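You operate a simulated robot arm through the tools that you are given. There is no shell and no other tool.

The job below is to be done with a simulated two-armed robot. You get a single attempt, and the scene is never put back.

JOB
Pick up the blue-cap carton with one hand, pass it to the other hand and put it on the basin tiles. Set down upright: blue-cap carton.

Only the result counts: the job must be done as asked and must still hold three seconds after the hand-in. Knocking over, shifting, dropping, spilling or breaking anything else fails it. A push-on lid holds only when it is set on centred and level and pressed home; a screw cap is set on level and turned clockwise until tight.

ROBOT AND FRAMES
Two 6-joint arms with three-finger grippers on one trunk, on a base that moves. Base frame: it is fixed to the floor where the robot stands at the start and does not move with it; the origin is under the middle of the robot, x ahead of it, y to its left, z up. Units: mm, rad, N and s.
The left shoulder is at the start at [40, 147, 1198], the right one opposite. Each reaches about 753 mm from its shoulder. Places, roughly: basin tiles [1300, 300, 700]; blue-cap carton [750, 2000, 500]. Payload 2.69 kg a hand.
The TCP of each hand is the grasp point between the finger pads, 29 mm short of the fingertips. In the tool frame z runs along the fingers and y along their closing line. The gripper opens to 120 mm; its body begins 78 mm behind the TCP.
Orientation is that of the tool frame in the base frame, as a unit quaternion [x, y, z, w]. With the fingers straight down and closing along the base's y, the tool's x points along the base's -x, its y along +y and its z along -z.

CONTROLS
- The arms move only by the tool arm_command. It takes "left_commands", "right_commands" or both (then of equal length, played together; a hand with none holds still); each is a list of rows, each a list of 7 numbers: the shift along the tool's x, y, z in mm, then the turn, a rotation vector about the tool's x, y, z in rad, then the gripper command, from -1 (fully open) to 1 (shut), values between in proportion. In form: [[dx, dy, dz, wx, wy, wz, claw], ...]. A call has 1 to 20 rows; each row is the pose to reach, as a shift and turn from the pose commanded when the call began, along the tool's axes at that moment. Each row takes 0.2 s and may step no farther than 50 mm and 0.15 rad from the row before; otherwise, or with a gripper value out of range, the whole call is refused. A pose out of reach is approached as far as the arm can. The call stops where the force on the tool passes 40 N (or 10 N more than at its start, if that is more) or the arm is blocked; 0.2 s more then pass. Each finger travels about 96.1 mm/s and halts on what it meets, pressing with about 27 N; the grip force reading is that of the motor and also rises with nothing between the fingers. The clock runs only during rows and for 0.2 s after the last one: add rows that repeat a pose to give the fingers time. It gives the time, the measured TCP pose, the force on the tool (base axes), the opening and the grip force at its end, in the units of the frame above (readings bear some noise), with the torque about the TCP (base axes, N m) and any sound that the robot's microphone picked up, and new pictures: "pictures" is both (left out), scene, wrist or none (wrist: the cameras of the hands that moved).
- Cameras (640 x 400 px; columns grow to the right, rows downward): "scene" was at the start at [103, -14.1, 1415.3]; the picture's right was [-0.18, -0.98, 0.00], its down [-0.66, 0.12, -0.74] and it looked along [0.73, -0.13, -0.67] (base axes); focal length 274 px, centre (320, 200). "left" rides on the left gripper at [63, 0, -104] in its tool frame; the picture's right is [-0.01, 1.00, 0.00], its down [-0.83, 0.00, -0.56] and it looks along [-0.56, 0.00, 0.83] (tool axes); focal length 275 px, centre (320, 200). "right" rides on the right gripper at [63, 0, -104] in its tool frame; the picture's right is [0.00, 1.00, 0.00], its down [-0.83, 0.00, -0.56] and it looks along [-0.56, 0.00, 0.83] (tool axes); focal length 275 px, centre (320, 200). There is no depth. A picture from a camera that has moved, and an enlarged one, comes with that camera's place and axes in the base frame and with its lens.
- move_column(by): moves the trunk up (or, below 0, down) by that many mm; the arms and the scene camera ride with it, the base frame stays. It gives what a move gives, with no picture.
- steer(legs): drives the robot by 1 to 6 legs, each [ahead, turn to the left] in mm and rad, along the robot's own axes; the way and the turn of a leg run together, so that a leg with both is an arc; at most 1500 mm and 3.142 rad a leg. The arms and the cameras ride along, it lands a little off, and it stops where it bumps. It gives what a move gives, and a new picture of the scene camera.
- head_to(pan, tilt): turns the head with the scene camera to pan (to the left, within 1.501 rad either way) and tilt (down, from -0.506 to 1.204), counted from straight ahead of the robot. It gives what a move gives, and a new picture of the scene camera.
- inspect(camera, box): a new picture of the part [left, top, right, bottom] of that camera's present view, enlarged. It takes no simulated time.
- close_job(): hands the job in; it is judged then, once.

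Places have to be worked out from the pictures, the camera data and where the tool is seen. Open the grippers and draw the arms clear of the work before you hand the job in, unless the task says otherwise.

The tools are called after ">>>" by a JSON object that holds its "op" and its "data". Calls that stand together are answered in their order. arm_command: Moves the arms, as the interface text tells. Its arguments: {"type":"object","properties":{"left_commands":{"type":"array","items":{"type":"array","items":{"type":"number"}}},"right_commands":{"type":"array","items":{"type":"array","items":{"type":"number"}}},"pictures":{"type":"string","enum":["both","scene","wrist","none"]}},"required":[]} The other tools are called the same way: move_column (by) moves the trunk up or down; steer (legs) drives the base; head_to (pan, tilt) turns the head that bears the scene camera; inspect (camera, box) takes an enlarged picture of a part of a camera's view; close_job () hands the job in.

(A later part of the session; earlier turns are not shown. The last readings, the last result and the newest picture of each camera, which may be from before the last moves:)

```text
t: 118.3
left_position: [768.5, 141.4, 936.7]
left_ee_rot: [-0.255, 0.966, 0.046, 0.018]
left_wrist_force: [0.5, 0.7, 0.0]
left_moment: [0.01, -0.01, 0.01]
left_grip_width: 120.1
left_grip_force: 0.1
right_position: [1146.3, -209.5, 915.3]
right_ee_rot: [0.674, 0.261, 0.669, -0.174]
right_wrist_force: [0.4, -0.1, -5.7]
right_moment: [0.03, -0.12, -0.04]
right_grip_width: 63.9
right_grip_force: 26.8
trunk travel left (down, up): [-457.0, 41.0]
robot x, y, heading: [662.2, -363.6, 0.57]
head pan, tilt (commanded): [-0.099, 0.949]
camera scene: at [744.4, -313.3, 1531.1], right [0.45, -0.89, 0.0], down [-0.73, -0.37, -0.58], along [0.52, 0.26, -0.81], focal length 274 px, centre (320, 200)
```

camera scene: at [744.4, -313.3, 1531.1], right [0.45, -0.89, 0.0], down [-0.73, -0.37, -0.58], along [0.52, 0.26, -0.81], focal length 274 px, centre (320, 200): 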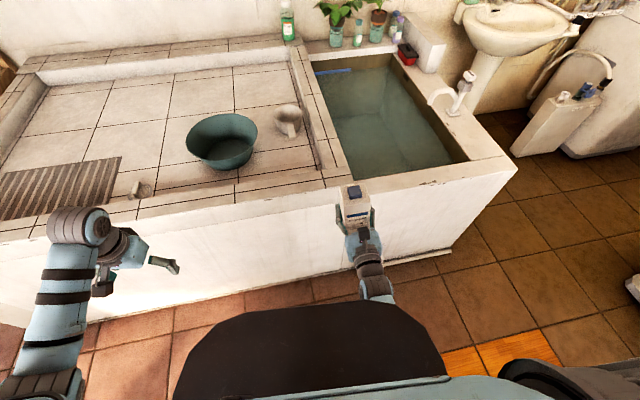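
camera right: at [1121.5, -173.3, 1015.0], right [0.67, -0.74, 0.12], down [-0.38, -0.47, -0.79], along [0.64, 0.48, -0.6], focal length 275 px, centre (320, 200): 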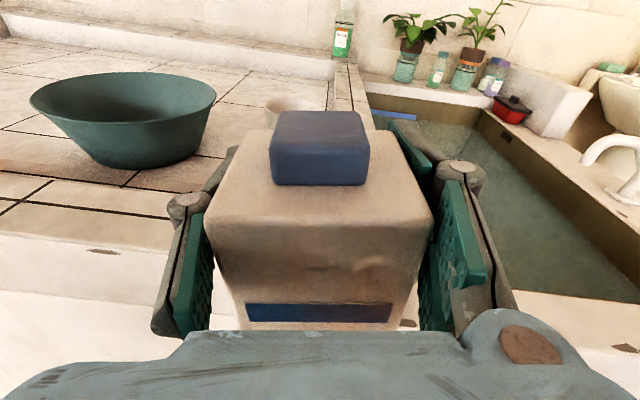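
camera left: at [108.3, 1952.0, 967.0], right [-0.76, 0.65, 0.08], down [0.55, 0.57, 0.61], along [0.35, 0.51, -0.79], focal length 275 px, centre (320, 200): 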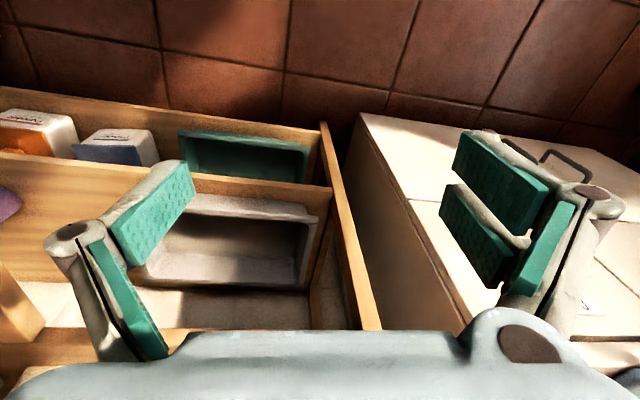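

All is intact and clear. Both hands facing each other should suit these arms best for the pass, so I start turning the empty left hand toward pointing right with its camera on top, checking halfway.

>>> {"op": "arm_command", "data": {"left_commands": [[8.8, -19.9, -3.5, 0.0806, 0.0806, -0.0806, -1], [16.4, -39.7, -6.9, 0.1612, 0.1612, -0.1612, -1], [22.9, -59.6, -10.4, 0.2418, 0.2418, -0.2418, -1], [28.2, -79.5, -13.9, 0.3224, 0.3224, -0.3224, -1], [32.4, -99.3, -17.3, 0.403, 0.403, -0.403, -1], [35.5, -119.2, -20.8, 0.4836, 0.4836, -0.4836, -1], [37.5, -139.1, -24.3, 0.5642, 0.5642, -0.5642, -1], [38.3, -158.9, -27.7, 0.6448, 0.6448, -0.6448, -1]], "pictures": "both"}}

```text
t: 120.1
left_position: [802.0, -21.8, 930.5]
left_ee_rot: [-0.524, 0.758, -0.346, -0.177]
left_wrist_force: [-0.3, 0.0, -0.4]
left_moment: [0.03, 0.04, -0.01]
left_grip_width: 120.1
left_grip_force: 0.1
left hand out of reach, approached as far as the arm can: row 2, 3, 4, 5, 6, 7, 8
right_position: [1146.8, -210.0, 914.8]
right_ee_rot: [0.674, 0.261, 0.669, -0.174]
right_wrist_force: [0.9, -0.3, -6.0]
right_moment: [0.08, -0.08, 0.02]
right_grip_width: 64.0
right_grip_force: 27.4
trunk travel left (down, up): [-457.0, 41.0]
robot x, y, heading: [659.9, -361.4, 0.573]
head pan, tilt (commanded): [-0.099, 0.949]
camera scene: at [744.3, -314.3, 1531.2], right [0.45, -0.89, 0.0], down [-0.73, -0.37, -0.58], along [0.52, 0.26, -0.81], focal length 274 px, centre (320, 200)
camera left: at [766.6, 11.5, 1043.5], right [-0.92, 0.21, -0.34], down [0.27, 0.95, -0.14], along [0.29, -0.22, -0.93], focal length 275 px, centre (320, 200)
```

scene: 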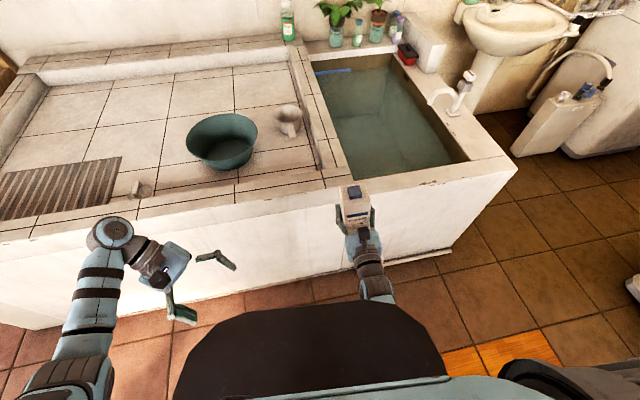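
left: 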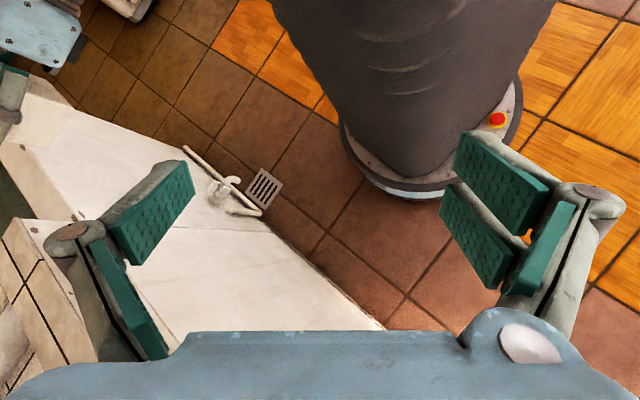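

The left hand turned well, and its camera even shows the robot's round base and torso. I continue the turn until the hand points right.

>>> {"op": "arm_command", "data": {"left_commands": [[5.1, -14.7, 2.8, 0.0751, 0.0806, -0.0789, -1], [10.2, -29.4, 5.6, 0.1502, 0.1612, -0.1578, -1], [15.3, -44.1, 8.3, 0.2254, 0.2419, -0.2368, -1], [20.4, -58.8, 11.1, 0.3005, 0.3225, -0.3157, -1], [25.5, -73.4, 13.9, 0.3756, 0.4031, -0.3947, -1], [30.6, -88.1, 16.7, 0.4507, 0.4837, -0.4736, -1], [35.7, -102.8, 19.4, 0.5259, 0.5644, -0.5526, -1], [40.8, -117.5, 22.2, 0.601, 0.645, -0.6315, -1], [40.8, -117.5, 22.2, 0.601, 0.645, -0.6315, -1]], "pictures": "both"}}

```text
t: 122.1
left_position: [895.6, -89.9, 980.1]
left_ee_rot: [0.624, -0.338, 0.613, 0.347]
left_wrist_force: [-0.6, 0.2, -1.0]
left_moment: [0.04, 0.04, 0.02]
left_grip_width: 120.2
left_grip_force: 0.0
right_position: [1146.8, -209.9, 916.2]
right_ee_rot: [0.674, 0.26, 0.669, -0.174]
right_wrist_force: [0.1, 0.2, -5.8]
right_moment: [0.04, -0.17, 0.01]
right_grip_width: 63.9
right_grip_force: 27.1
trunk travel left (down, up): [-457.0, 41.0]
robot x, y, heading: [660.5, -359.2, 0.57]
head pan, tilt (commanded): [-0.099, 0.949]
camera scene: at [743.7, -313.8, 1531.2], right [0.45, -0.89, 0.0], down [-0.72, -0.37, -0.58], along [0.52, 0.26, -0.81], focal length 274 px, centre (320, 200)
camera left: at [840.4, -1.3, 1043.7], right [-0.85, -0.53, 0.01], down [-0.31, 0.47, -0.83], along [0.43, -0.71, -0.56], focal length 275 px, centre (320, 200)
```

scene: 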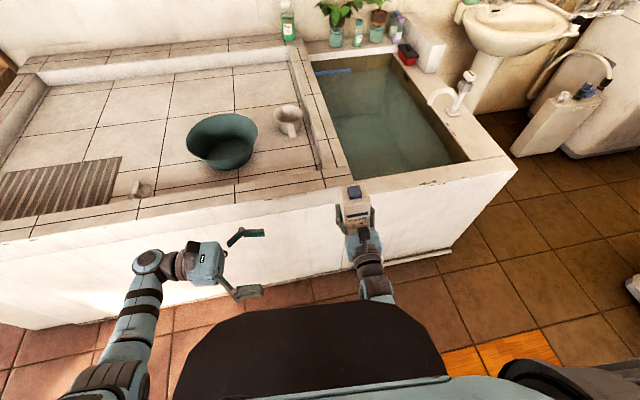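
left: 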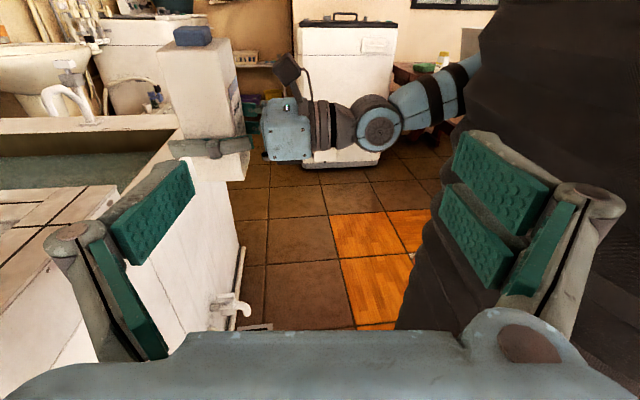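

The left hand now points right exactly as wanted, and its camera sees the carton from the side. I begin turning the right hand to point left, moving its wrist outward away from the torso, with the carton kept upright; first four small steps.

>>> {"op": "arm_command", "data": {"right_commands": [[0.1, -3, -11.9, 0.125, 0.0143, -0.0055, 0.6], [0.3, -5.9, -23.7, 0.251, 0.0286, -0.011, 0.6], [0.4, -8.9, -35.6, 0.376, 0.043, -0.0165, 0.6], [0.6, -11.8, -47.4, 0.502, 0.057, -0.022, 0.6]], "pictures": "both"}}

```text
t: 122.9
left_position: [895.3, -90.5, 980.5]
left_ee_rot: [0.624, -0.34, 0.613, 0.346]
left_wrist_force: [-0.1, 1.3, 0.7]
left_moment: [-0.01, -0.01, 0.0]
left_grip_width: 120.0
left_grip_force: 0.1
right_position: [1101.5, -164.4, 843.7]
right_ee_rot: [0.623, 0.364, 0.647, -0.247]
right_wrist_force: [-0.3, -0.7, -5.3]
right_moment: [0.06, -0.1, -0.02]
right_grip_width: 64.0
right_grip_force: 26.8
right hand out of reach, approached as far as the arm can: row 1, 2, 3
trunk travel left (down, up): [-457.0, 41.0]
robot x, y, heading: [660.8, -361.0, 0.572]
head pan, tilt (commanded): [-0.099, 0.949]
stopped in row 3 (right hand): the force on the tool passed its limit at 50 N (the readings are from after the stop); the commanded pose is now the measured one
camera scene: at [744.4, -314.6, 1531.1], right [0.45, -0.89, 0.0], down [-0.73, -0.37, -0.58], along [0.52, 0.26, -0.81], focal length 274 px, centre (320, 200)
camera right: at [1029.8, -237.2, 910.5], right [0.77, -0.61, 0.17], down [-0.26, -0.55, -0.8], along [0.58, 0.57, -0.58], focal length 275 px, centre (320, 200)
```

scene: 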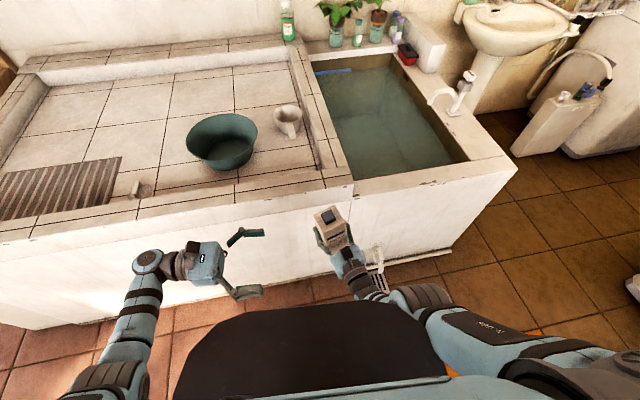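
right: 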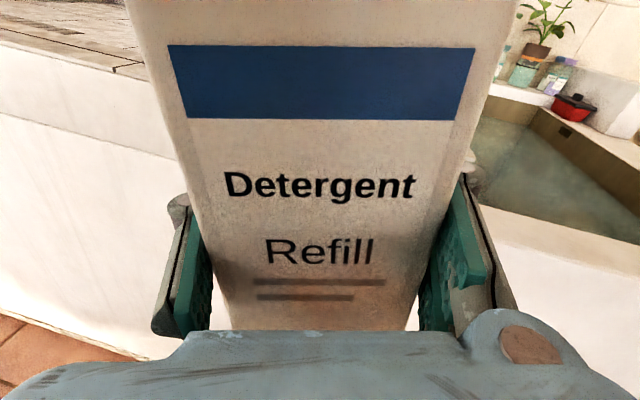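

The arm shifted to a different posture, with the elbow now out to the right, which is the better one; the carton is still firmly held and nearly upright. I continue turning in small steps.

>>> {"op": "arm_command", "data": {"right_commands": [[5, 0.5, -10, 0.1, 0.0165, -0.0042, 0.6], [10, 1, -22, 0.2, 0.033, -0.0084, 0.6], [16, 1.5, -34, 0.3, 0.05, -0.0125, 0.6]], "pictures": "both"}}

```text
t: 123.7
left_position: [893.3, -90.9, 980.0]
left_ee_rot: [0.623, -0.34, 0.613, 0.346]
left_wrist_force: [0.0, -1.2, -0.9]
left_moment: [-0.01, 0.01, 0.02]
left_grip_width: 120.0
left_grip_force: 0.1
right_position: [1034.1, -151.6, 832.5]
right_ee_rot: [0.566, 0.445, 0.627, -0.297]
right_wrist_force: [0.1, 0.5, -6.3]
right_moment: [0.08, -0.08, -0.01]
right_grip_width: 64.1
right_grip_force: 26.7
right hand out of reach, approached as far as the arm can: row 1, 2, 3
trunk travel left (down, up): [-457.0, 41.0]
robot x, y, heading: [658.9, -361.7, 0.571]
head pan, tilt (commanded): [-0.099, 0.949]
camera scene: at [742.8, -315.0, 1531.3], right [0.45, -0.89, 0.0], down [-0.72, -0.37, -0.58], along [0.52, 0.26, -0.81], focal length 274 px, centre (320, 200)
camera right: at [974.4, -235.4, 899.1], right [0.88, -0.43, 0.23], down [-0.09, -0.61, -0.79], along [0.47, 0.67, -0.57], focal length 275 px, centre (320, 200)
```

scene: 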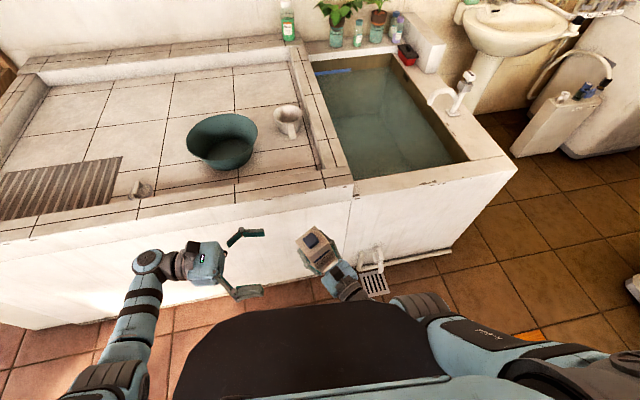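
right: 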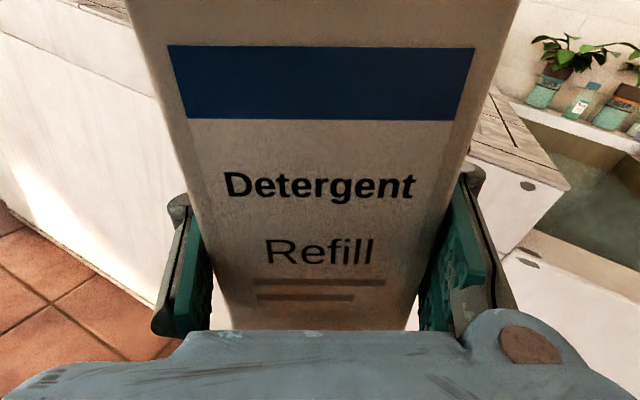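

The wrist seems stuck at a boundary near the torso, so I first translate the right hand outward to the right without further rotation, in small steps.

>>> {"op": "arm_command", "data": {"right_commands": [[0, 8, -6, 0, 0, 0, 0.6], [0, 16, -12, 0, 0, 0, 0.6], [0, 26, -18, 0, 0, 0, 0.6], [0, 36, -24, 0, 0, 0, 0.6], [0, 46, -30, 0, 0, 0, 0.6]], "pictures": "scene"}}

```text
t: 124.9
left_position: [894.9, -90.7, 979.3]
left_ee_rot: [0.623, -0.34, 0.613, 0.347]
left_wrist_force: [-0.6, 0.7, 0.2]
left_moment: [0.01, 0.0, 0.02]
left_grip_width: 119.8
left_grip_force: 0.1
right_position: [1045.3, -180.3, 827.5]
right_ee_rot: [0.564, 0.444, 0.637, -0.283]
right_wrist_force: [0.1, 0.6, -5.8]
right_moment: [0.09, -0.08, 0.01]
right_grip_width: 64.0
right_grip_force: 27.0
right hand out of reach, approached as far as the arm can: row 1, 2, 3, 4, 5
trunk travel left (down, up): [-457.0, 41.0]
robot x, y, heading: [660.7, -357.2, 0.57]
head pan, tilt (commanded): [-0.099, 0.949]
camera scene: at [743.5, -314.2, 1531.2], right [0.45, -0.89, 0.0], down [-0.72, -0.37, -0.58], along [0.52, 0.26, -0.81], focal length 274 px, centre (320, 200)
```

scene: 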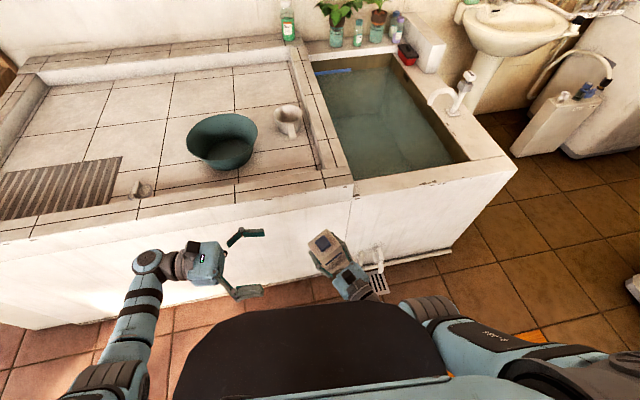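

The arm followed only partly; it may be stretched too low here. I try raising the right hand straight up 30 mm with the orientation held.

>>> {"op": "arm_command", "data": {"right_commands": [[7, 2, 0, 0, 0, 0, 0.6], [14.5, 3.7, -0.4, 0, 0, 0, 0.6], [22, 5.5, -0.7, 0, 0, 0, 0.6], [29, 7.4, -0.9, 0, 0, 0, 0.6]], "pictures": "scene"}}

```text
t: 125.9
left_position: [895.2, -89.5, 979.3]
left_ee_rot: [0.624, -0.339, 0.613, 0.346]
left_wrist_force: [-0.3, -0.3, 1.3]
left_moment: [0.01, 0.01, -0.01]
left_grip_width: 119.9
left_grip_force: 0.0
right_position: [1037.3, -169.6, 827.7]
right_ee_rot: [0.563, 0.445, 0.633, -0.29]
right_wrist_force: [0.2, 0.8, -6.5]
right_moment: [0.1, -0.05, 0.01]
right_grip_width: 64.0
right_grip_force: 27.2
right hand out of reach, approached as far as the arm can: row 1, 2, 3, 4
trunk travel left (down, up): [-457.0, 41.0]
robot x, y, heading: [659.5, -361.3, 0.574]
head pan, tilt (commanded): [-0.099, 0.949]
camera scene: at [743.5, -313.9, 1531.2], right [0.45, -0.89, 0.0], down [-0.72, -0.37, -0.58], along [0.52, 0.26, -0.81], focal length 274 px, centre (320, 200)
```

scene: 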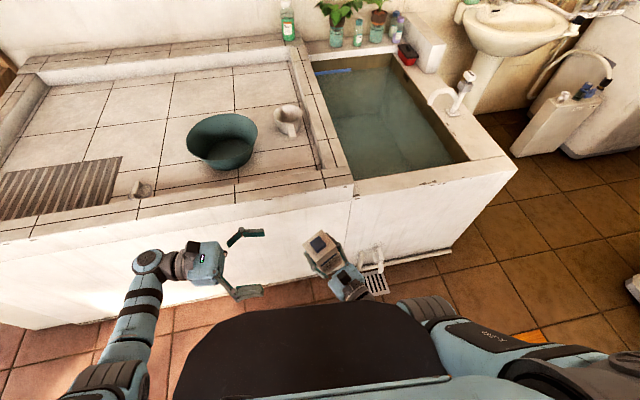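

The arm will not go up from here, so some joint is at its limit. I look at the right arm from the left hand's camera to understand its posture.

>>> {"op": "inspect", "data": {"camera": "left", "box": [0, 0, 640, 400]}}

>>> {"op": "inspect", "data": {"camera": "scene", "box": [280, 200, 640, 400]}}

```text
1.00 times, centred on (320, 200) of left (not enlarged: the box is as wide or as high as the picture)
camera zoom: at [840.1, -1.2, 1043.9], right [-0.85, -0.53, 0.01], down [-0.3, 0.47, -0.83], along [0.43, -0.71, -0.56], focal length 275 px, centre (320, 200)
```

zoom: 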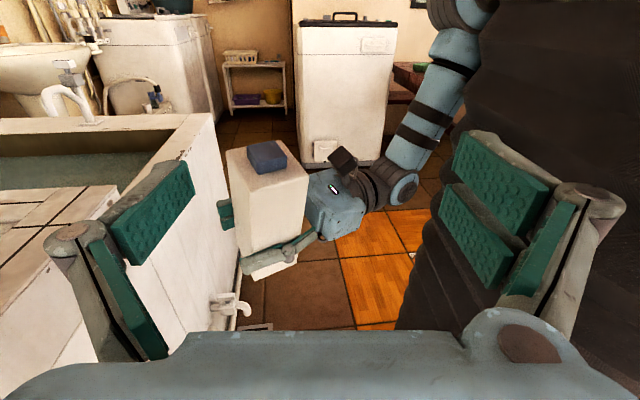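

```text
1.78 times, centred on (460, 300) of scene
camera zoom: at [743.5, -313.9, 1531.2], right [0.45, -0.89, 0.0], down [-0.72, -0.37, -0.58], along [0.52, 0.26, -0.81], focal length 486 px, centre (71, 22)
```

zoom: 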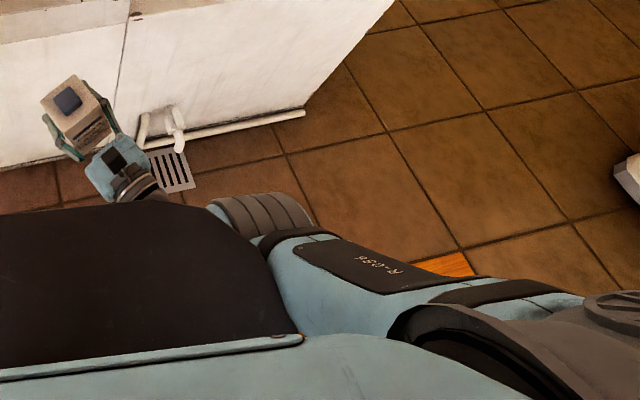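

The left camera shows the right arm hanging straight down, fully stretched, which explains why it cannot rise: it is at a singular posture. I swing only the hand back to pointing forward about its wrist and level the carton, so I can set it down on the ledge and regrip from a better posture.

>>> {"op": "arm_command", "data": {"right_commands": [[-5.3, 22, -1, -0.081, -0.0198, 0.0235, 0.6], [-10.6, 44.5, -4, -0.162, -0.0395, 0.047, 0.6], [-16, 66.5, -8.7, -0.243, -0.059, 0.0705, 0.6], [-21.3, 88.5, -15.4, -0.324, -0.079, 0.094, 0.6], [-26.7, 110, -24, -0.405, -0.099, 0.1175, 0.6], [-32, 131, -34.5, -0.4855, -0.1185, 0.141, 0.6]], "pictures": "both"}}

```text
t: 127.3
left_position: [894.9, -90.0, 979.9]
left_ee_rot: [0.623, -0.34, 0.613, 0.347]
left_wrist_force: [0.4, 0.0, -0.5]
left_moment: [0.03, 0.0, -0.02]
left_grip_width: 120.1
left_grip_force: 0.1
right_position: [1141.1, -261.7, 820.1]
right_ee_rot: [0.686, 0.256, 0.659, -0.169]
right_wrist_force: [1.2, 0.4, -6.1]
right_moment: [0.06, -0.1, -0.02]
right_grip_width: 64.0
right_grip_force: 26.5
right hand out of reach, approached as far as the arm can: row 5, 6
trunk travel left (down, up): [-457.0, 41.0]
robot x, y, heading: [658.6, -357.7, 0.57]
head pan, tilt (commanded): [-0.099, 0.949]
camera scene: at [743.9, -314.5, 1531.2], right [0.45, -0.89, 0.0], down [-0.73, -0.37, -0.58], along [0.52, 0.26, -0.81], focal length 274 px, centre (320, 200)
camera right: at [1053.4, -311.6, 890.6], right [0.57, -0.81, 0.11], down [-0.45, -0.43, -0.78], along [0.68, 0.4, -0.61], focal length 275 px, centre (320, 200)
```

scene: 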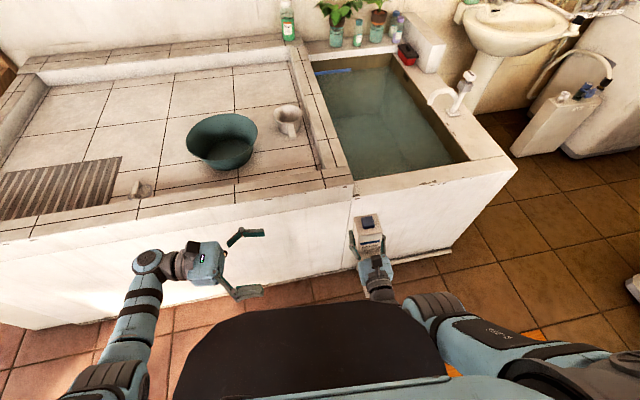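
right: 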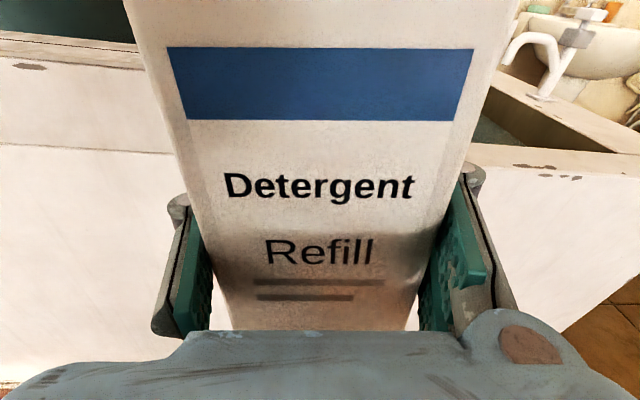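

That worked smoothly: the hand points forward again with the carton upright. I raise the trunk the remaining 40 mm and swing the arm forward and up a little.

>>> {"op": "move_column", "data": {"by": 40}}

>>> {"op": "arm_command", "data": {"right_commands": [[4, 0.5, 12, 0, 0, 0, 0.6], [8, 1, 24, 0, 0, 0, 0.6], [13, 1.5, 36, 0, 0, 0, 0.6], [18, 2, 48, 0, 0, 0, 0.6], [24, 2.5, 60, 0, 0, 0, 0.6]], "pictures": "both"}}

```text
t: 128.2
left_position: [893.7, -90.5, 1019.1]
left_ee_rot: [0.624, -0.34, 0.613, 0.347]
left_wrist_force: [0.3, -0.1, 0.0]
left_moment: [-0.03, 0.01, -0.01]
left_grip_width: 120.3
left_grip_force: 0.0
right_position: [1140.0, -260.9, 860.3]
right_ee_rot: [0.685, 0.257, 0.66, -0.17]
right_wrist_force: [0.1, 0.0, -6.7]
right_moment: [0.04, -0.12, 0.01]
right_grip_width: 63.7
right_grip_force: 27.3
trunk travel left (down, up): [-497.0, 1.0]
robot x, y, heading: [660.1, -357.5, 0.571]
head pan, tilt (commanded): [-0.099, 0.949]
```

```text
t: 129.3
left_position: [895.1, -89.8, 1018.3]
left_ee_rot: [0.623, -0.341, 0.613, 0.347]
left_wrist_force: [-0.1, -0.8, 0.1]
left_moment: [0.01, 0.01, 0.03]
left_grip_width: 120.0
left_grip_force: 0.1
right_position: [1188.8, -228.2, 886.8]
right_ee_rot: [0.686, 0.256, 0.66, -0.169]
right_wrist_force: [-0.3, 0.0, -6.0]
right_moment: [0.06, -0.07, 0.0]
right_grip_width: 63.6
right_grip_force: 26.4
right hand out of reach, approached as far as the arm can: row 2, 3, 4, 5
trunk travel left (down, up): [-497.0, 1.0]
robot x, y, heading: [659.5, -358.4, 0.567]
head pan, tilt (commanded): [-0.099, 0.949]
camera scene: at [743.8, -313.8, 1570.0], right [0.45, -0.89, 0.0], down [-0.72, -0.37, -0.58], along [0.52, 0.26, -0.81], focal length 274 px, centre (320, 200)
camera right: at [1101.3, -278.4, 957.4], right [0.57, -0.81, 0.11], down [-0.45, -0.43, -0.78], along [0.68, 0.4, -0.61], focal length 275 px, centre (320, 200)
```

scene: 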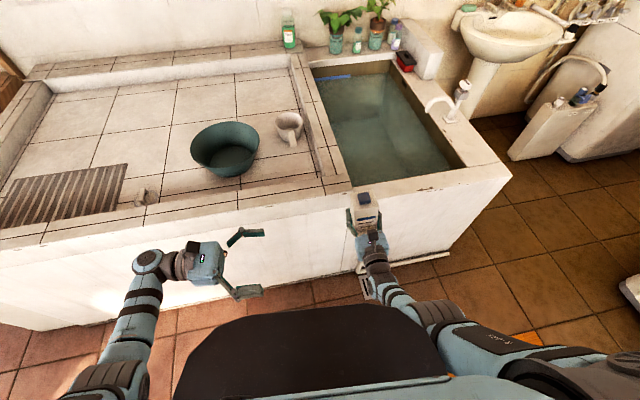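
right: 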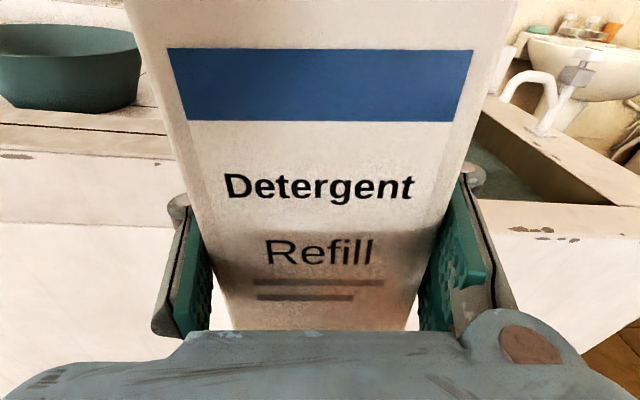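

The carton's base is now at about z 825 and steady. With the arm stretched, it can follow an outward arc, so I try turning the right hand inward along that arc here in free space, a few small rows at a time.

>>> {"op": "arm_command", "data": {"right_commands": [[5.5, -12.5, 1, 0.094, 0.01, -0.007, 0.6], [11, -25, 2, 0.1885, 0.02, -0.0137, 0.6], [16.4, -37.4, 3, 0.283, 0.03, -0.0205, 0.6], [21.8, -49.8, 3.8, 0.377, 0.0404, -0.0274, 0.6]], "pictures": "scene"}}

```text
t: 130.3
left_position: [894.8, -89.0, 1018.7]
left_ee_rot: [0.623, -0.341, 0.612, 0.348]
left_wrist_force: [0.6, -0.8, -0.4]
left_moment: [-0.01, 0.01, -0.04]
left_grip_width: 119.7
left_grip_force: 0.0
right_position: [1107.4, -132.9, 891.1]
right_ee_rot: [0.626, 0.38, 0.632, -0.255]
right_wrist_force: [0.3, 0.7, -5.1]
right_moment: [0.06, -0.12, -0.03]
right_grip_width: 64.0
right_grip_force: 27.1
right hand out of reach, approached as far as the arm can: row 1, 2, 3, 4
trunk travel left (down, up): [-497.0, 1.0]
robot x, y, heading: [663.6, -357.7, 0.573]
head pan, tilt (commanded): [-0.099, 0.949]
camera scene: at [743.3, -313.1, 1570.0], right [0.45, -0.89, 0.0], down [-0.72, -0.37, -0.58], along [0.52, 0.26, -0.81], focal length 274 px, centre (320, 200)
```

scene: 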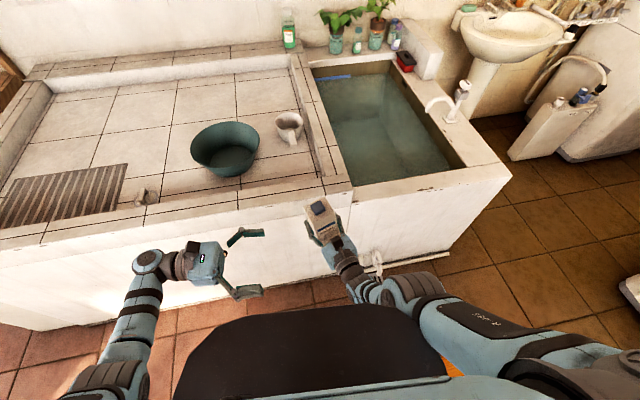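

The wrist will not move outward in this posture, so I stop forcing it. I swing the hand back to forward; then I will set the carton on the front ledge and re-home the empty right arm.

>>> {"op": "arm_command", "data": {"right_commands": [[-4, 24, -2, -0.086, -0.014, 0.0185, 0.6], [-8, 48, -6, -0.172, -0.028, 0.037, 0.6], [-12, 72, -11, -0.259, -0.042, 0.0555, 0.6], [-15.5, 95, -17, -0.345, -0.056, 0.074, 0.6]], "pictures": "none"}}

```text
t: 131.3
left_position: [894.1, -90.9, 1019.0]
left_ee_rot: [0.623, -0.34, 0.613, 0.347]
left_wrist_force: [-0.6, -0.1, -1.0]
left_moment: [0.04, 0.02, 0.01]
left_grip_width: 120.1
left_grip_force: 0.1
right_position: [1176.1, -204.0, 888.0]
right_ee_rot: [0.691, 0.248, 0.66, -0.155]
right_wrist_force: [0.7, -0.6, -5.2]
right_moment: [0.02, -0.09, 0.02]
right_grip_width: 64.2
right_grip_force: 27.0
trunk travel left (down, up): [-497.0, 1.0]
robot x, y, heading: [659.5, -360.8, 0.572]
head pan, tilt (commanded): [-0.099, 0.949]
```

The hand points straight ahead with the carton upright, base at about z 826. I drive to line the carton up with the plain front ledge at about v -780, stopping short first.

>>> {"op": "steer", "data": {"legs": [[0, 0.517], [154, 0], [0, -0.414]]}}

>>> {"op": "head_to", "data": {"pan": -0.2, "tilt": 0.95}}

```text
t: 135.4
left_position: [939.6, 66.5, 1019.4]
left_ee_rot: [0.639, -0.31, 0.629, 0.317]
left_wrist_force: [0.6, -0.2, 0.3]
left_moment: [-0.03, 0.04, 0.0]
left_grip_width: 120.1
left_grip_force: 0.0
right_position: [1228.9, -20.9, 890.6]
right_ee_rot: [0.679, 0.28, 0.653, -0.187]
right_wrist_force: [0.5, -0.1, -5.6]
right_moment: [0.05, -0.09, -0.02]
right_grip_width: 64.2
right_grip_force: 26.9
trunk travel left (down, up): [-497.0, 1.0]
robot x, y, heading: [736.2, -226.4, 0.666]
head pan, tilt (commanded): [-0.099, 0.949]
camera scene: at [810.2, -170.9, 1570.1], right [0.54, -0.84, 0.0], down [-0.69, -0.44, -0.58], along [0.49, 0.31, -0.81], focal length 274 px, centre (320, 200)
```

scene: 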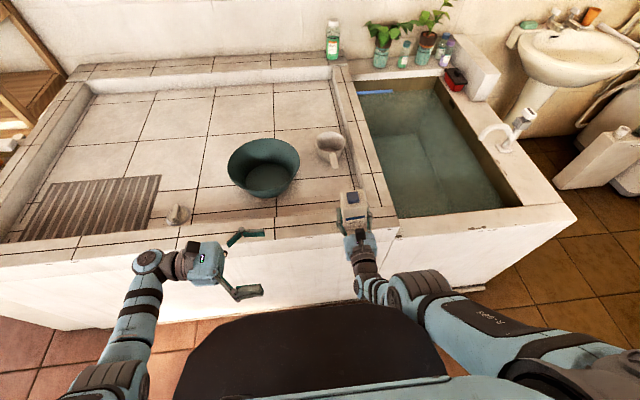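

```text
t: 136.1
left_position: [940.7, 66.6, 1018.6]
left_ee_rot: [0.639, -0.31, 0.629, 0.317]
left_wrist_force: [0.0, -0.2, 0.6]
left_moment: [-0.01, 0.04, 0.0]
left_grip_width: 119.8
left_grip_force: 0.1
right_position: [1229.5, -20.5, 888.4]
right_ee_rot: [0.679, 0.281, 0.652, -0.187]
right_wrist_force: [0.2, -0.2, -6.3]
right_moment: [0.08, -0.11, -0.02]
right_grip_width: 64.1
right_grip_force: 26.9
trunk travel left (down, up): [-497.0, 1.0]
robot x, y, heading: [734.1, -222.6, 0.665]
head pan, tilt (commanded): [-0.201, 0.949]
camera scene: at [814.5, -177.4, 1570.0], right [0.45, -0.89, 0.0], down [-0.73, -0.36, -0.58], along [0.52, 0.26, -0.81], focal length 274 px, centre (320, 200)
```

scene: 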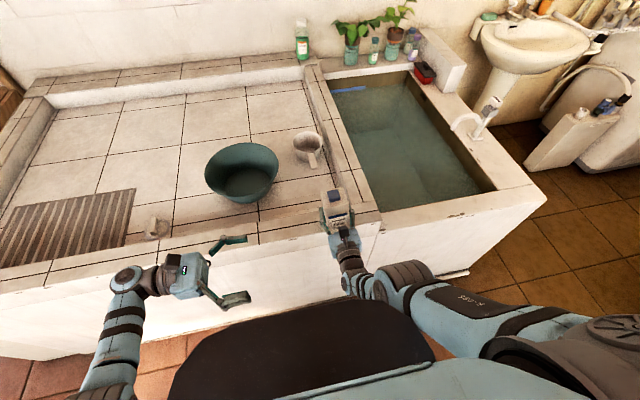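

The carton is at u≈926, v≈-784, right in line with the ledge. I drive ahead 62 mm and check from above.

>>> {"op": "steer", "data": {"legs": [[62, 0]]}}

>>> {"op": "inspect", "data": {"camera": "scene", "box": [220, 130, 440, 290]}}

>>> {"op": "inspect", "data": {"camera": "left", "box": [0, 0, 640, 400]}}

```text
t: 137.1
left_position: [981.0, 97.7, 1022.6]
left_ee_rot: [0.637, -0.314, 0.63, 0.314]
left_wrist_force: [-0.8, -0.6, -0.8]
left_moment: [-0.01, -0.03, 0.11]
left_grip_width: 119.8
left_grip_force: 0.0
right_position: [1271.0, 12.1, 893.4]
right_ee_rot: [0.675, 0.28, 0.656, -0.189]
right_wrist_force: [-0.3, 0.0, -5.9]
right_moment: [0.05, -0.06, 0.01]
right_grip_width: 64.5
right_grip_force: 26.8
trunk travel left (down, up): [-497.0, 1.0]
robot x, y, heading: [783.2, -184.4, 0.66]
head pan, tilt (commanded): [-0.201, 0.949]
camera scene: at [851.0, -148.9, 1570.9], right [0.45, -0.89, 0.0], down [-0.72, -0.36, -0.59], along [0.53, 0.27, -0.81], focal length 274 px, centre (320, 200)
```

scene: 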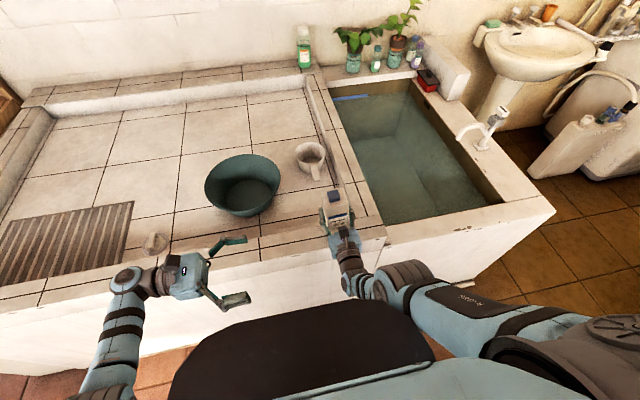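

```text
2.50 times, centred on (330, 210) of scene
camera zoom: at [851.0, -148.9, 1570.9], right [0.45, -0.89, 0.0], down [-0.72, -0.36, -0.59], along [0.53, 0.27, -0.81], focal length 684 px, centre (295, 175)
```

zoom: 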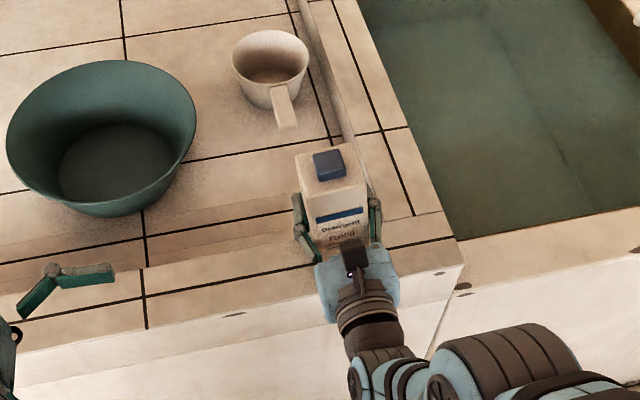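

```text
1.00 times, centred on (320, 200) of left (not enlarged: the box is as wide or as high as the picture)
camera zoom: at [916.8, 180.5, 1086.3], right [-0.8, -0.61, 0.0], down [-0.34, 0.45, -0.83], along [0.5, -0.66, -0.56], focal length 275 px, centre (320, 200)
```

zoom: 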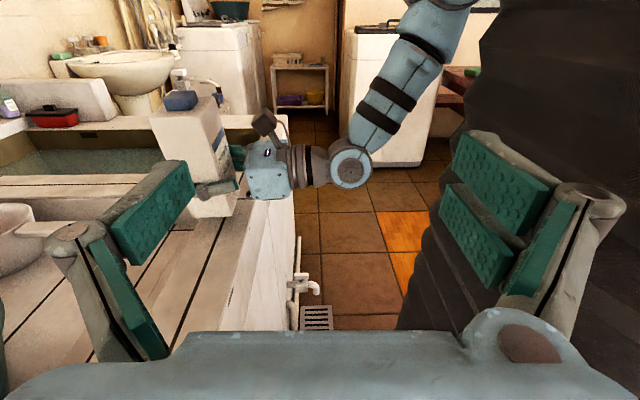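

The carton is centred over the ledge (u≈979, ledge about 930–1017). I lower it with the trunk in steps until it touches.

>>> {"op": "move_column", "data": {"by": -20}}

>>> {"op": "move_column", "data": {"by": -6}}

```text
t: 137.7
left_position: [985.0, 101.2, 998.9]
left_ee_rot: [0.638, -0.312, 0.629, 0.317]
left_wrist_force: [0.2, -0.3, 0.3]
left_moment: [0.04, -0.01, 0.06]
left_grip_width: 119.6
left_grip_force: 0.2
right_position: [1274.5, 16.1, 871.1]
right_ee_rot: [0.678, 0.282, 0.652, -0.187]
right_wrist_force: [1.0, 1.9, -0.1]
right_moment: [0.34, -0.2, -0.07]
right_grip_width: 64.0
right_grip_force: 27.0
trunk travel left (down, up): [-477.0, 21.0]
robot x, y, heading: [780.4, -185.2, 0.664]
head pan, tilt (commanded): [-0.201, 0.949]
```

```text
t: 138.3
left_position: [985.0, 100.7, 995.8]
left_ee_rot: [0.638, -0.312, 0.629, 0.316]
left_wrist_force: [0.1, -0.2, 0.4]
left_moment: [-0.02, 0.05, -0.01]
left_grip_width: 120.0
left_grip_force: 0.1
right_position: [1276.0, 15.2, 868.1]
right_ee_rot: [0.675, 0.28, 0.657, -0.188]
right_wrist_force: [1.5, -5.5, 32.2]
right_moment: [0.77, 0.2, 0.08]
right_grip_width: 64.0
right_grip_force: 27.0
trunk travel left (down, up): [-471.0, 27.0]
robot x, y, heading: [778.0, -186.6, 0.663]
head pan, tilt (commanded): [-0.201, 0.949]
```

It touched at TCP z≈871 and is now pressing with 32 N. I ease up 2 mm, then open the fingers slowly.

>>> {"op": "move_column", "data": {"by": 2}}

>>> {"op": "arm_command", "data": {"right_commands": [[0, 0, 0, 0, 0, 0, 0.0], [0, 0, 0, 0, 0, 0, -0.15], [0, 0, 0, 0, 0, 0, -0.3], [0, 0, 0, 0, 0, 0, -0.3]], "pictures": "both"}}

>>> {"op": "inspect", "data": {"camera": "left", "box": [100, 40, 420, 260]}}

```text
t: 138.8
left_position: [985.7, 101.7, 996.8]
left_ee_rot: [0.638, -0.311, 0.63, 0.315]
left_wrist_force: [-0.2, 0.4, -0.5]
left_moment: [0.01, -0.02, 0.02]
left_grip_width: 120.1
left_grip_force: 0.1
right_position: [1275.8, 16.7, 869.3]
right_ee_rot: [0.676, 0.28, 0.655, -0.187]
right_wrist_force: [5.7, -3.6, 27.9]
right_moment: [0.82, -0.14, -0.16]
right_grip_width: 64.1
right_grip_force: 27.3
trunk travel left (down, up): [-473.0, 25.0]
robot x, y, heading: [782.1, -191.5, 0.663]
head pan, tilt (commanded): [-0.201, 0.949]
```

```text
t: 139.8
left_position: [987.4, 103.6, 994.4]
left_ee_rot: [0.639, -0.311, 0.628, 0.318]
left_wrist_force: [0.1, 0.4, 0.7]
left_moment: [0.02, 0.01, 0.02]
left_grip_width: 119.8
left_grip_force: 0.0
right_position: [1275.9, 16.5, 866.5]
right_ee_rot: [0.679, 0.282, 0.652, -0.188]
right_wrist_force: [-0.8, -0.8, -0.7]
right_moment: [-0.03, 0.01, 0.01]
right_grip_width: 78.5
right_grip_force: 0.6
trunk travel left (down, up): [-473.0, 25.0]
robot x, y, heading: [781.8, -187.0, 0.669]
head pan, tilt (commanded): [-0.201, 0.949]
camera scene: at [862.2, -140.0, 1547.1], right [0.45, -0.89, 0.0], down [-0.73, -0.36, -0.58], along [0.52, 0.26, -0.81], focal length 274 px, centre (320, 200)
camera right: at [1193.2, -38.2, 937.4], right [0.63, -0.77, 0.12], down [-0.42, -0.46, -0.78], along [0.65, 0.44, -0.62], focal length 275 px, centre (320, 200)
```

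scene: 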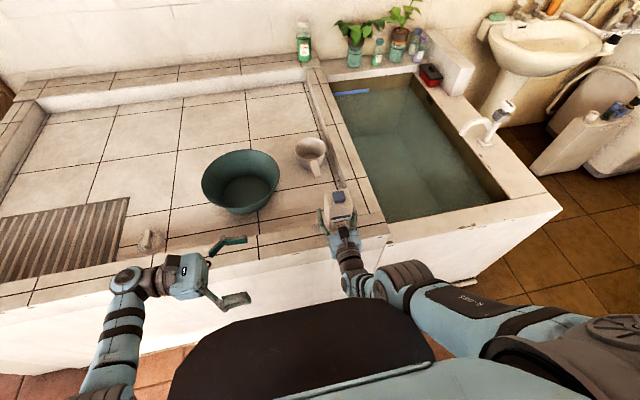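
right: 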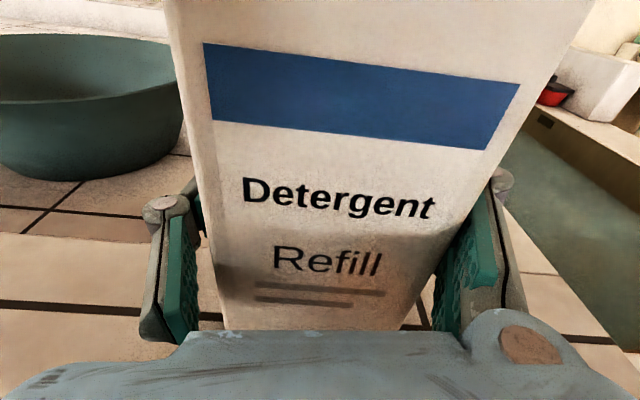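

```text
1.82 times, centred on (260, 150) of left
camera zoom: at [924.2, 186.3, 1060.0], right [-0.8, -0.61, 0.01], down [-0.35, 0.44, -0.83], along [0.5, -0.66, -0.56], focal length 500 px, centre (429, 291)
```

zoom: 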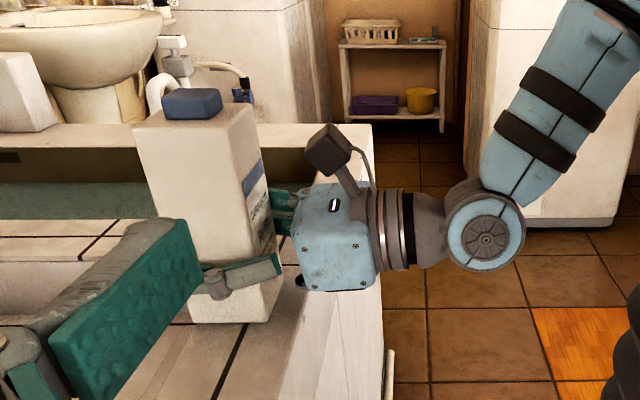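

The carton now stands free on the ledge, upright, centred at about u 996. I open the fingers wide and back straight away.

>>> {"op": "arm_command", "data": {"right_commands": [[0, 0, 0, 0, 0, 0, -0.5], [0, 0, 0, 0, 0, 0, -0.7], [0, 0, 0, 0, 0, 0, -0.85], [0, 0, 0, 0, 0, 0, -0.85]], "pictures": "wrist"}}

>>> {"op": "steer", "data": {"legs": [[-150, 0]]}}

>>> {"op": "inspect", "data": {"camera": "right", "box": [0, 0, 640, 400]}}

```text
t: 140.8
left_position: [988.2, 103.0, 995.4]
left_ee_rot: [0.638, -0.311, 0.628, 0.318]
left_wrist_force: [-0.3, 0.8, 0.5]
left_moment: [0.03, 0.04, -0.04]
left_grip_width: 120.2
left_grip_force: 0.0
right_position: [1277.3, 16.9, 866.1]
right_ee_rot: [0.678, 0.281, 0.652, -0.188]
right_wrist_force: [0.8, 0.3, 0.3]
right_moment: [-0.02, -0.01, 0.02]
right_grip_width: 111.0
right_grip_force: 0.1
trunk travel left (down, up): [-473.0, 25.0]
robot x, y, heading: [778.4, -187.6, 0.664]
head pan, tilt (commanded): [-0.201, 0.949]
camera right: at [1193.6, -37.9, 937.5], right [0.63, -0.77, 0.12], down [-0.42, -0.46, -0.78], along [0.65, 0.44, -0.62], focal length 275 px, centre (320, 200)
```

right: 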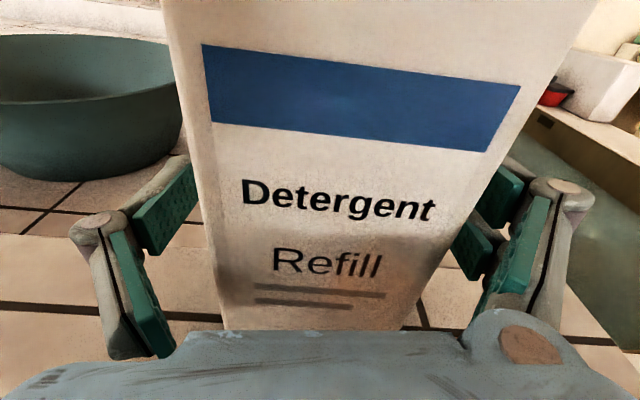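

```text
t: 142.2
left_position: [871.7, 13.6, 994.9]
left_ee_rot: [0.639, -0.309, 0.629, 0.317]
left_wrist_force: [-0.4, 1.2, 0.2]
left_moment: [-0.03, 0.02, 0.0]
left_grip_width: 120.0
left_grip_force: 0.0
right_position: [1160.7, -71.4, 865.0]
right_ee_rot: [0.679, 0.283, 0.651, -0.188]
right_wrist_force: [0.0, 0.5, -0.7]
right_moment: [0.02, -0.01, 0.02]
right_grip_width: 111.0
right_grip_force: 0.0
trunk travel left (down, up): [-473.0, 25.0]
robot x, y, heading: [671.5, -276.3, 0.666]
head pan, tilt (commanded): [-0.201, 0.949]
camera scene: at [748.9, -228.5, 1546.8], right [0.45, -0.89, 0.0], down [-0.73, -0.37, -0.58], along [0.52, 0.26, -0.81], focal length 274 px, centre (320, 200)
```

scene: 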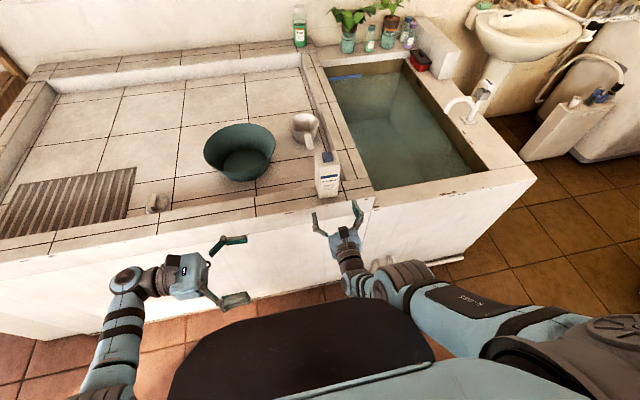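

```text
1.00 times, centred on (320, 200) of right (not enlarged: the box is as wide or as high as the picture)
camera zoom: at [1078.5, -127.4, 936.3], right [0.63, -0.77, 0.12], down [-0.42, -0.46, -0.78], along [0.65, 0.44, -0.62], focal length 275 px, centre (320, 200)
```

zoom: 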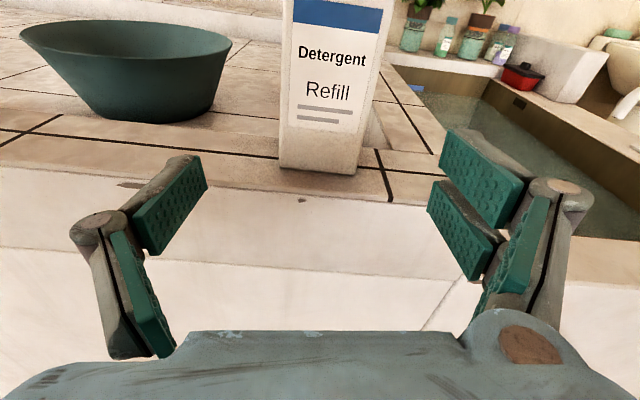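

The carton stands upright and stable on the ledge at about u 1001, v -786. Now, with the right hand empty, I pitch it down while moving it outward, to bring that arm back toward its normal posture.

>>> {"op": "arm_command", "data": {"right_commands": [[1, 13, -4, 0, -0.131, -0.01, -0.85], [2, 26, -10, 0, -0.262, -0.02, -0.85], [3, 40, -18, 0, -0.393, -0.03, -0.85], [4, 53, -27, 0, -0.524, -0.04, -0.85], [5, 66, -37, 0, -0.655, -0.05, -0.85], [5, 80, -47, 0, -0.785, -0.06, -0.85], [6, 93, -58, 0, -0.916, -0.07, -0.85], [7, 106, -69, 0, -1.047, -0.08, -0.85]], "pictures": "both"}}

```text
t: 144.0
left_position: [870.4, 12.3, 996.1]
left_ee_rot: [0.639, -0.311, 0.628, 0.317]
left_wrist_force: [0.8, 1.2, 0.6]
left_moment: [0.01, -0.02, 0.03]
left_grip_width: 119.9
left_grip_force: 0.1
right_position: [1258.1, -138.0, 816.1]
right_ee_rot: [0.902, 0.362, 0.236, 0.01]
right_wrist_force: [0.9, 0.0, 0.6]
right_moment: [0.02, 0.02, -0.02]
right_grip_width: 111.2
right_grip_force: 0.0
right hand out of reach, approached as far as the arm can: row 1, 2, 3, 4, 5, 6, 7, 8
trunk travel left (down, up): [-473.0, 25.0]
robot x, y, heading: [665.4, -276.0, 0.667]
head pan, tilt (commanded): [-0.201, 0.949]
camera scene: at [746.0, -231.6, 1547.1], right [0.45, -0.89, 0.0], down [-0.73, -0.37, -0.58], along [0.52, 0.26, -0.81], focal length 274 px, centre (320, 200)
camera right: at [1250.0, -111.8, 937.4], right [0.65, -0.73, 0.19], down [-0.76, -0.63, 0.15], along [0.01, -0.24, -0.97], focal length 275 px, centre (320, 200)
```

scene: 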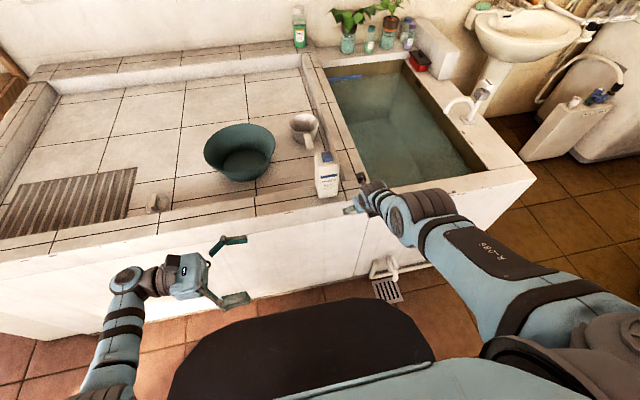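
right: 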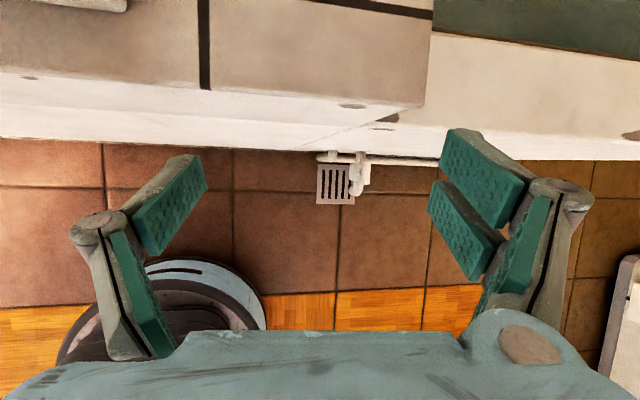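

The right arm is now stretched straight forward, just short of the basin and clear of the carton. I try to break the straight posture by raising the hand well up.

>>> {"op": "arm_command", "data": {"right_commands": [[-6, 0, -18, 0, 0, 0, -0.85], [-12, 0, -36, 0, 0, 0, -0.85], [-18, 0, -54, 0, 0, 0, -0.85], [-24, 0, -72, 0, 0, 0, -0.85], [-30, 0, -90, 0, 0, 0, -0.85], [-36, 0, -108, 0, 0, 0, -0.85]], "pictures": "both"}}

```text
t: 145.4
left_position: [869.6, 11.9, 995.4]
left_ee_rot: [0.639, -0.31, 0.629, 0.316]
left_wrist_force: [0.9, -0.6, -0.4]
left_moment: [0.0, 0.01, 0.01]
left_grip_width: 120.1
left_grip_force: 0.0
right_position: [1254.2, -133.8, 819.9]
right_ee_rot: [0.902, 0.363, 0.234, 0.008]
right_wrist_force: [0.2, 0.1, 0.7]
right_moment: [-0.03, 0.01, 0.03]
right_grip_width: 110.9
right_grip_force: 0.1
right hand out of reach, approached as far as the arm can: row 1, 2, 3, 4, 5, 6
trunk travel left (down, up): [-473.0, 25.0]
robot x, y, heading: [662.5, -277.7, 0.663]
head pan, tilt (commanded): [-0.201, 0.949]
camera scene: at [745.6, -231.3, 1547.1], right [0.45, -0.89, 0.0], down [-0.73, -0.37, -0.58], along [0.52, 0.26, -0.81], focal length 274 px, centre (320, 200)
camera right: at [1248.0, -107.2, 939.0], right [0.65, -0.73, 0.19], down [-0.76, -0.64, 0.15], along [0.01, -0.24, -0.97], focal length 275 px, centre (320, 200)
```

scene: 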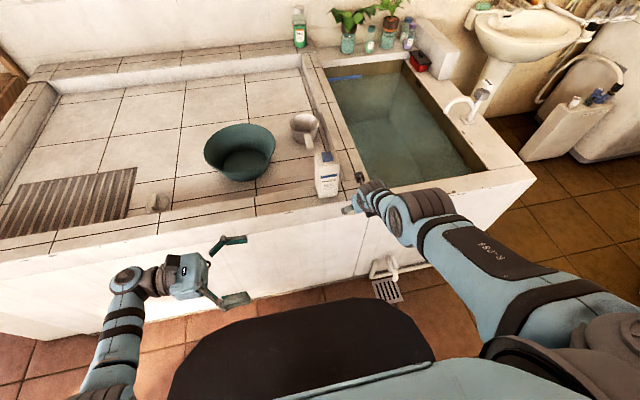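
right: 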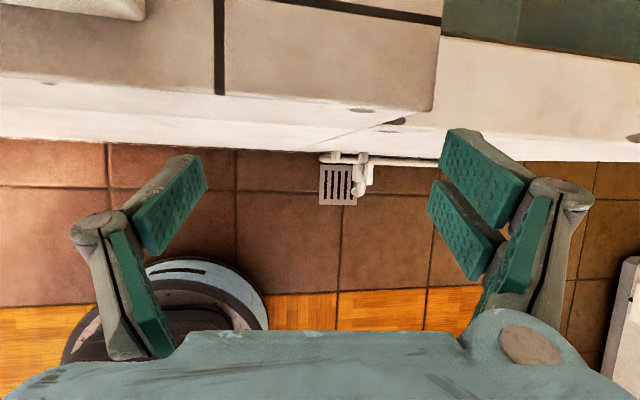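

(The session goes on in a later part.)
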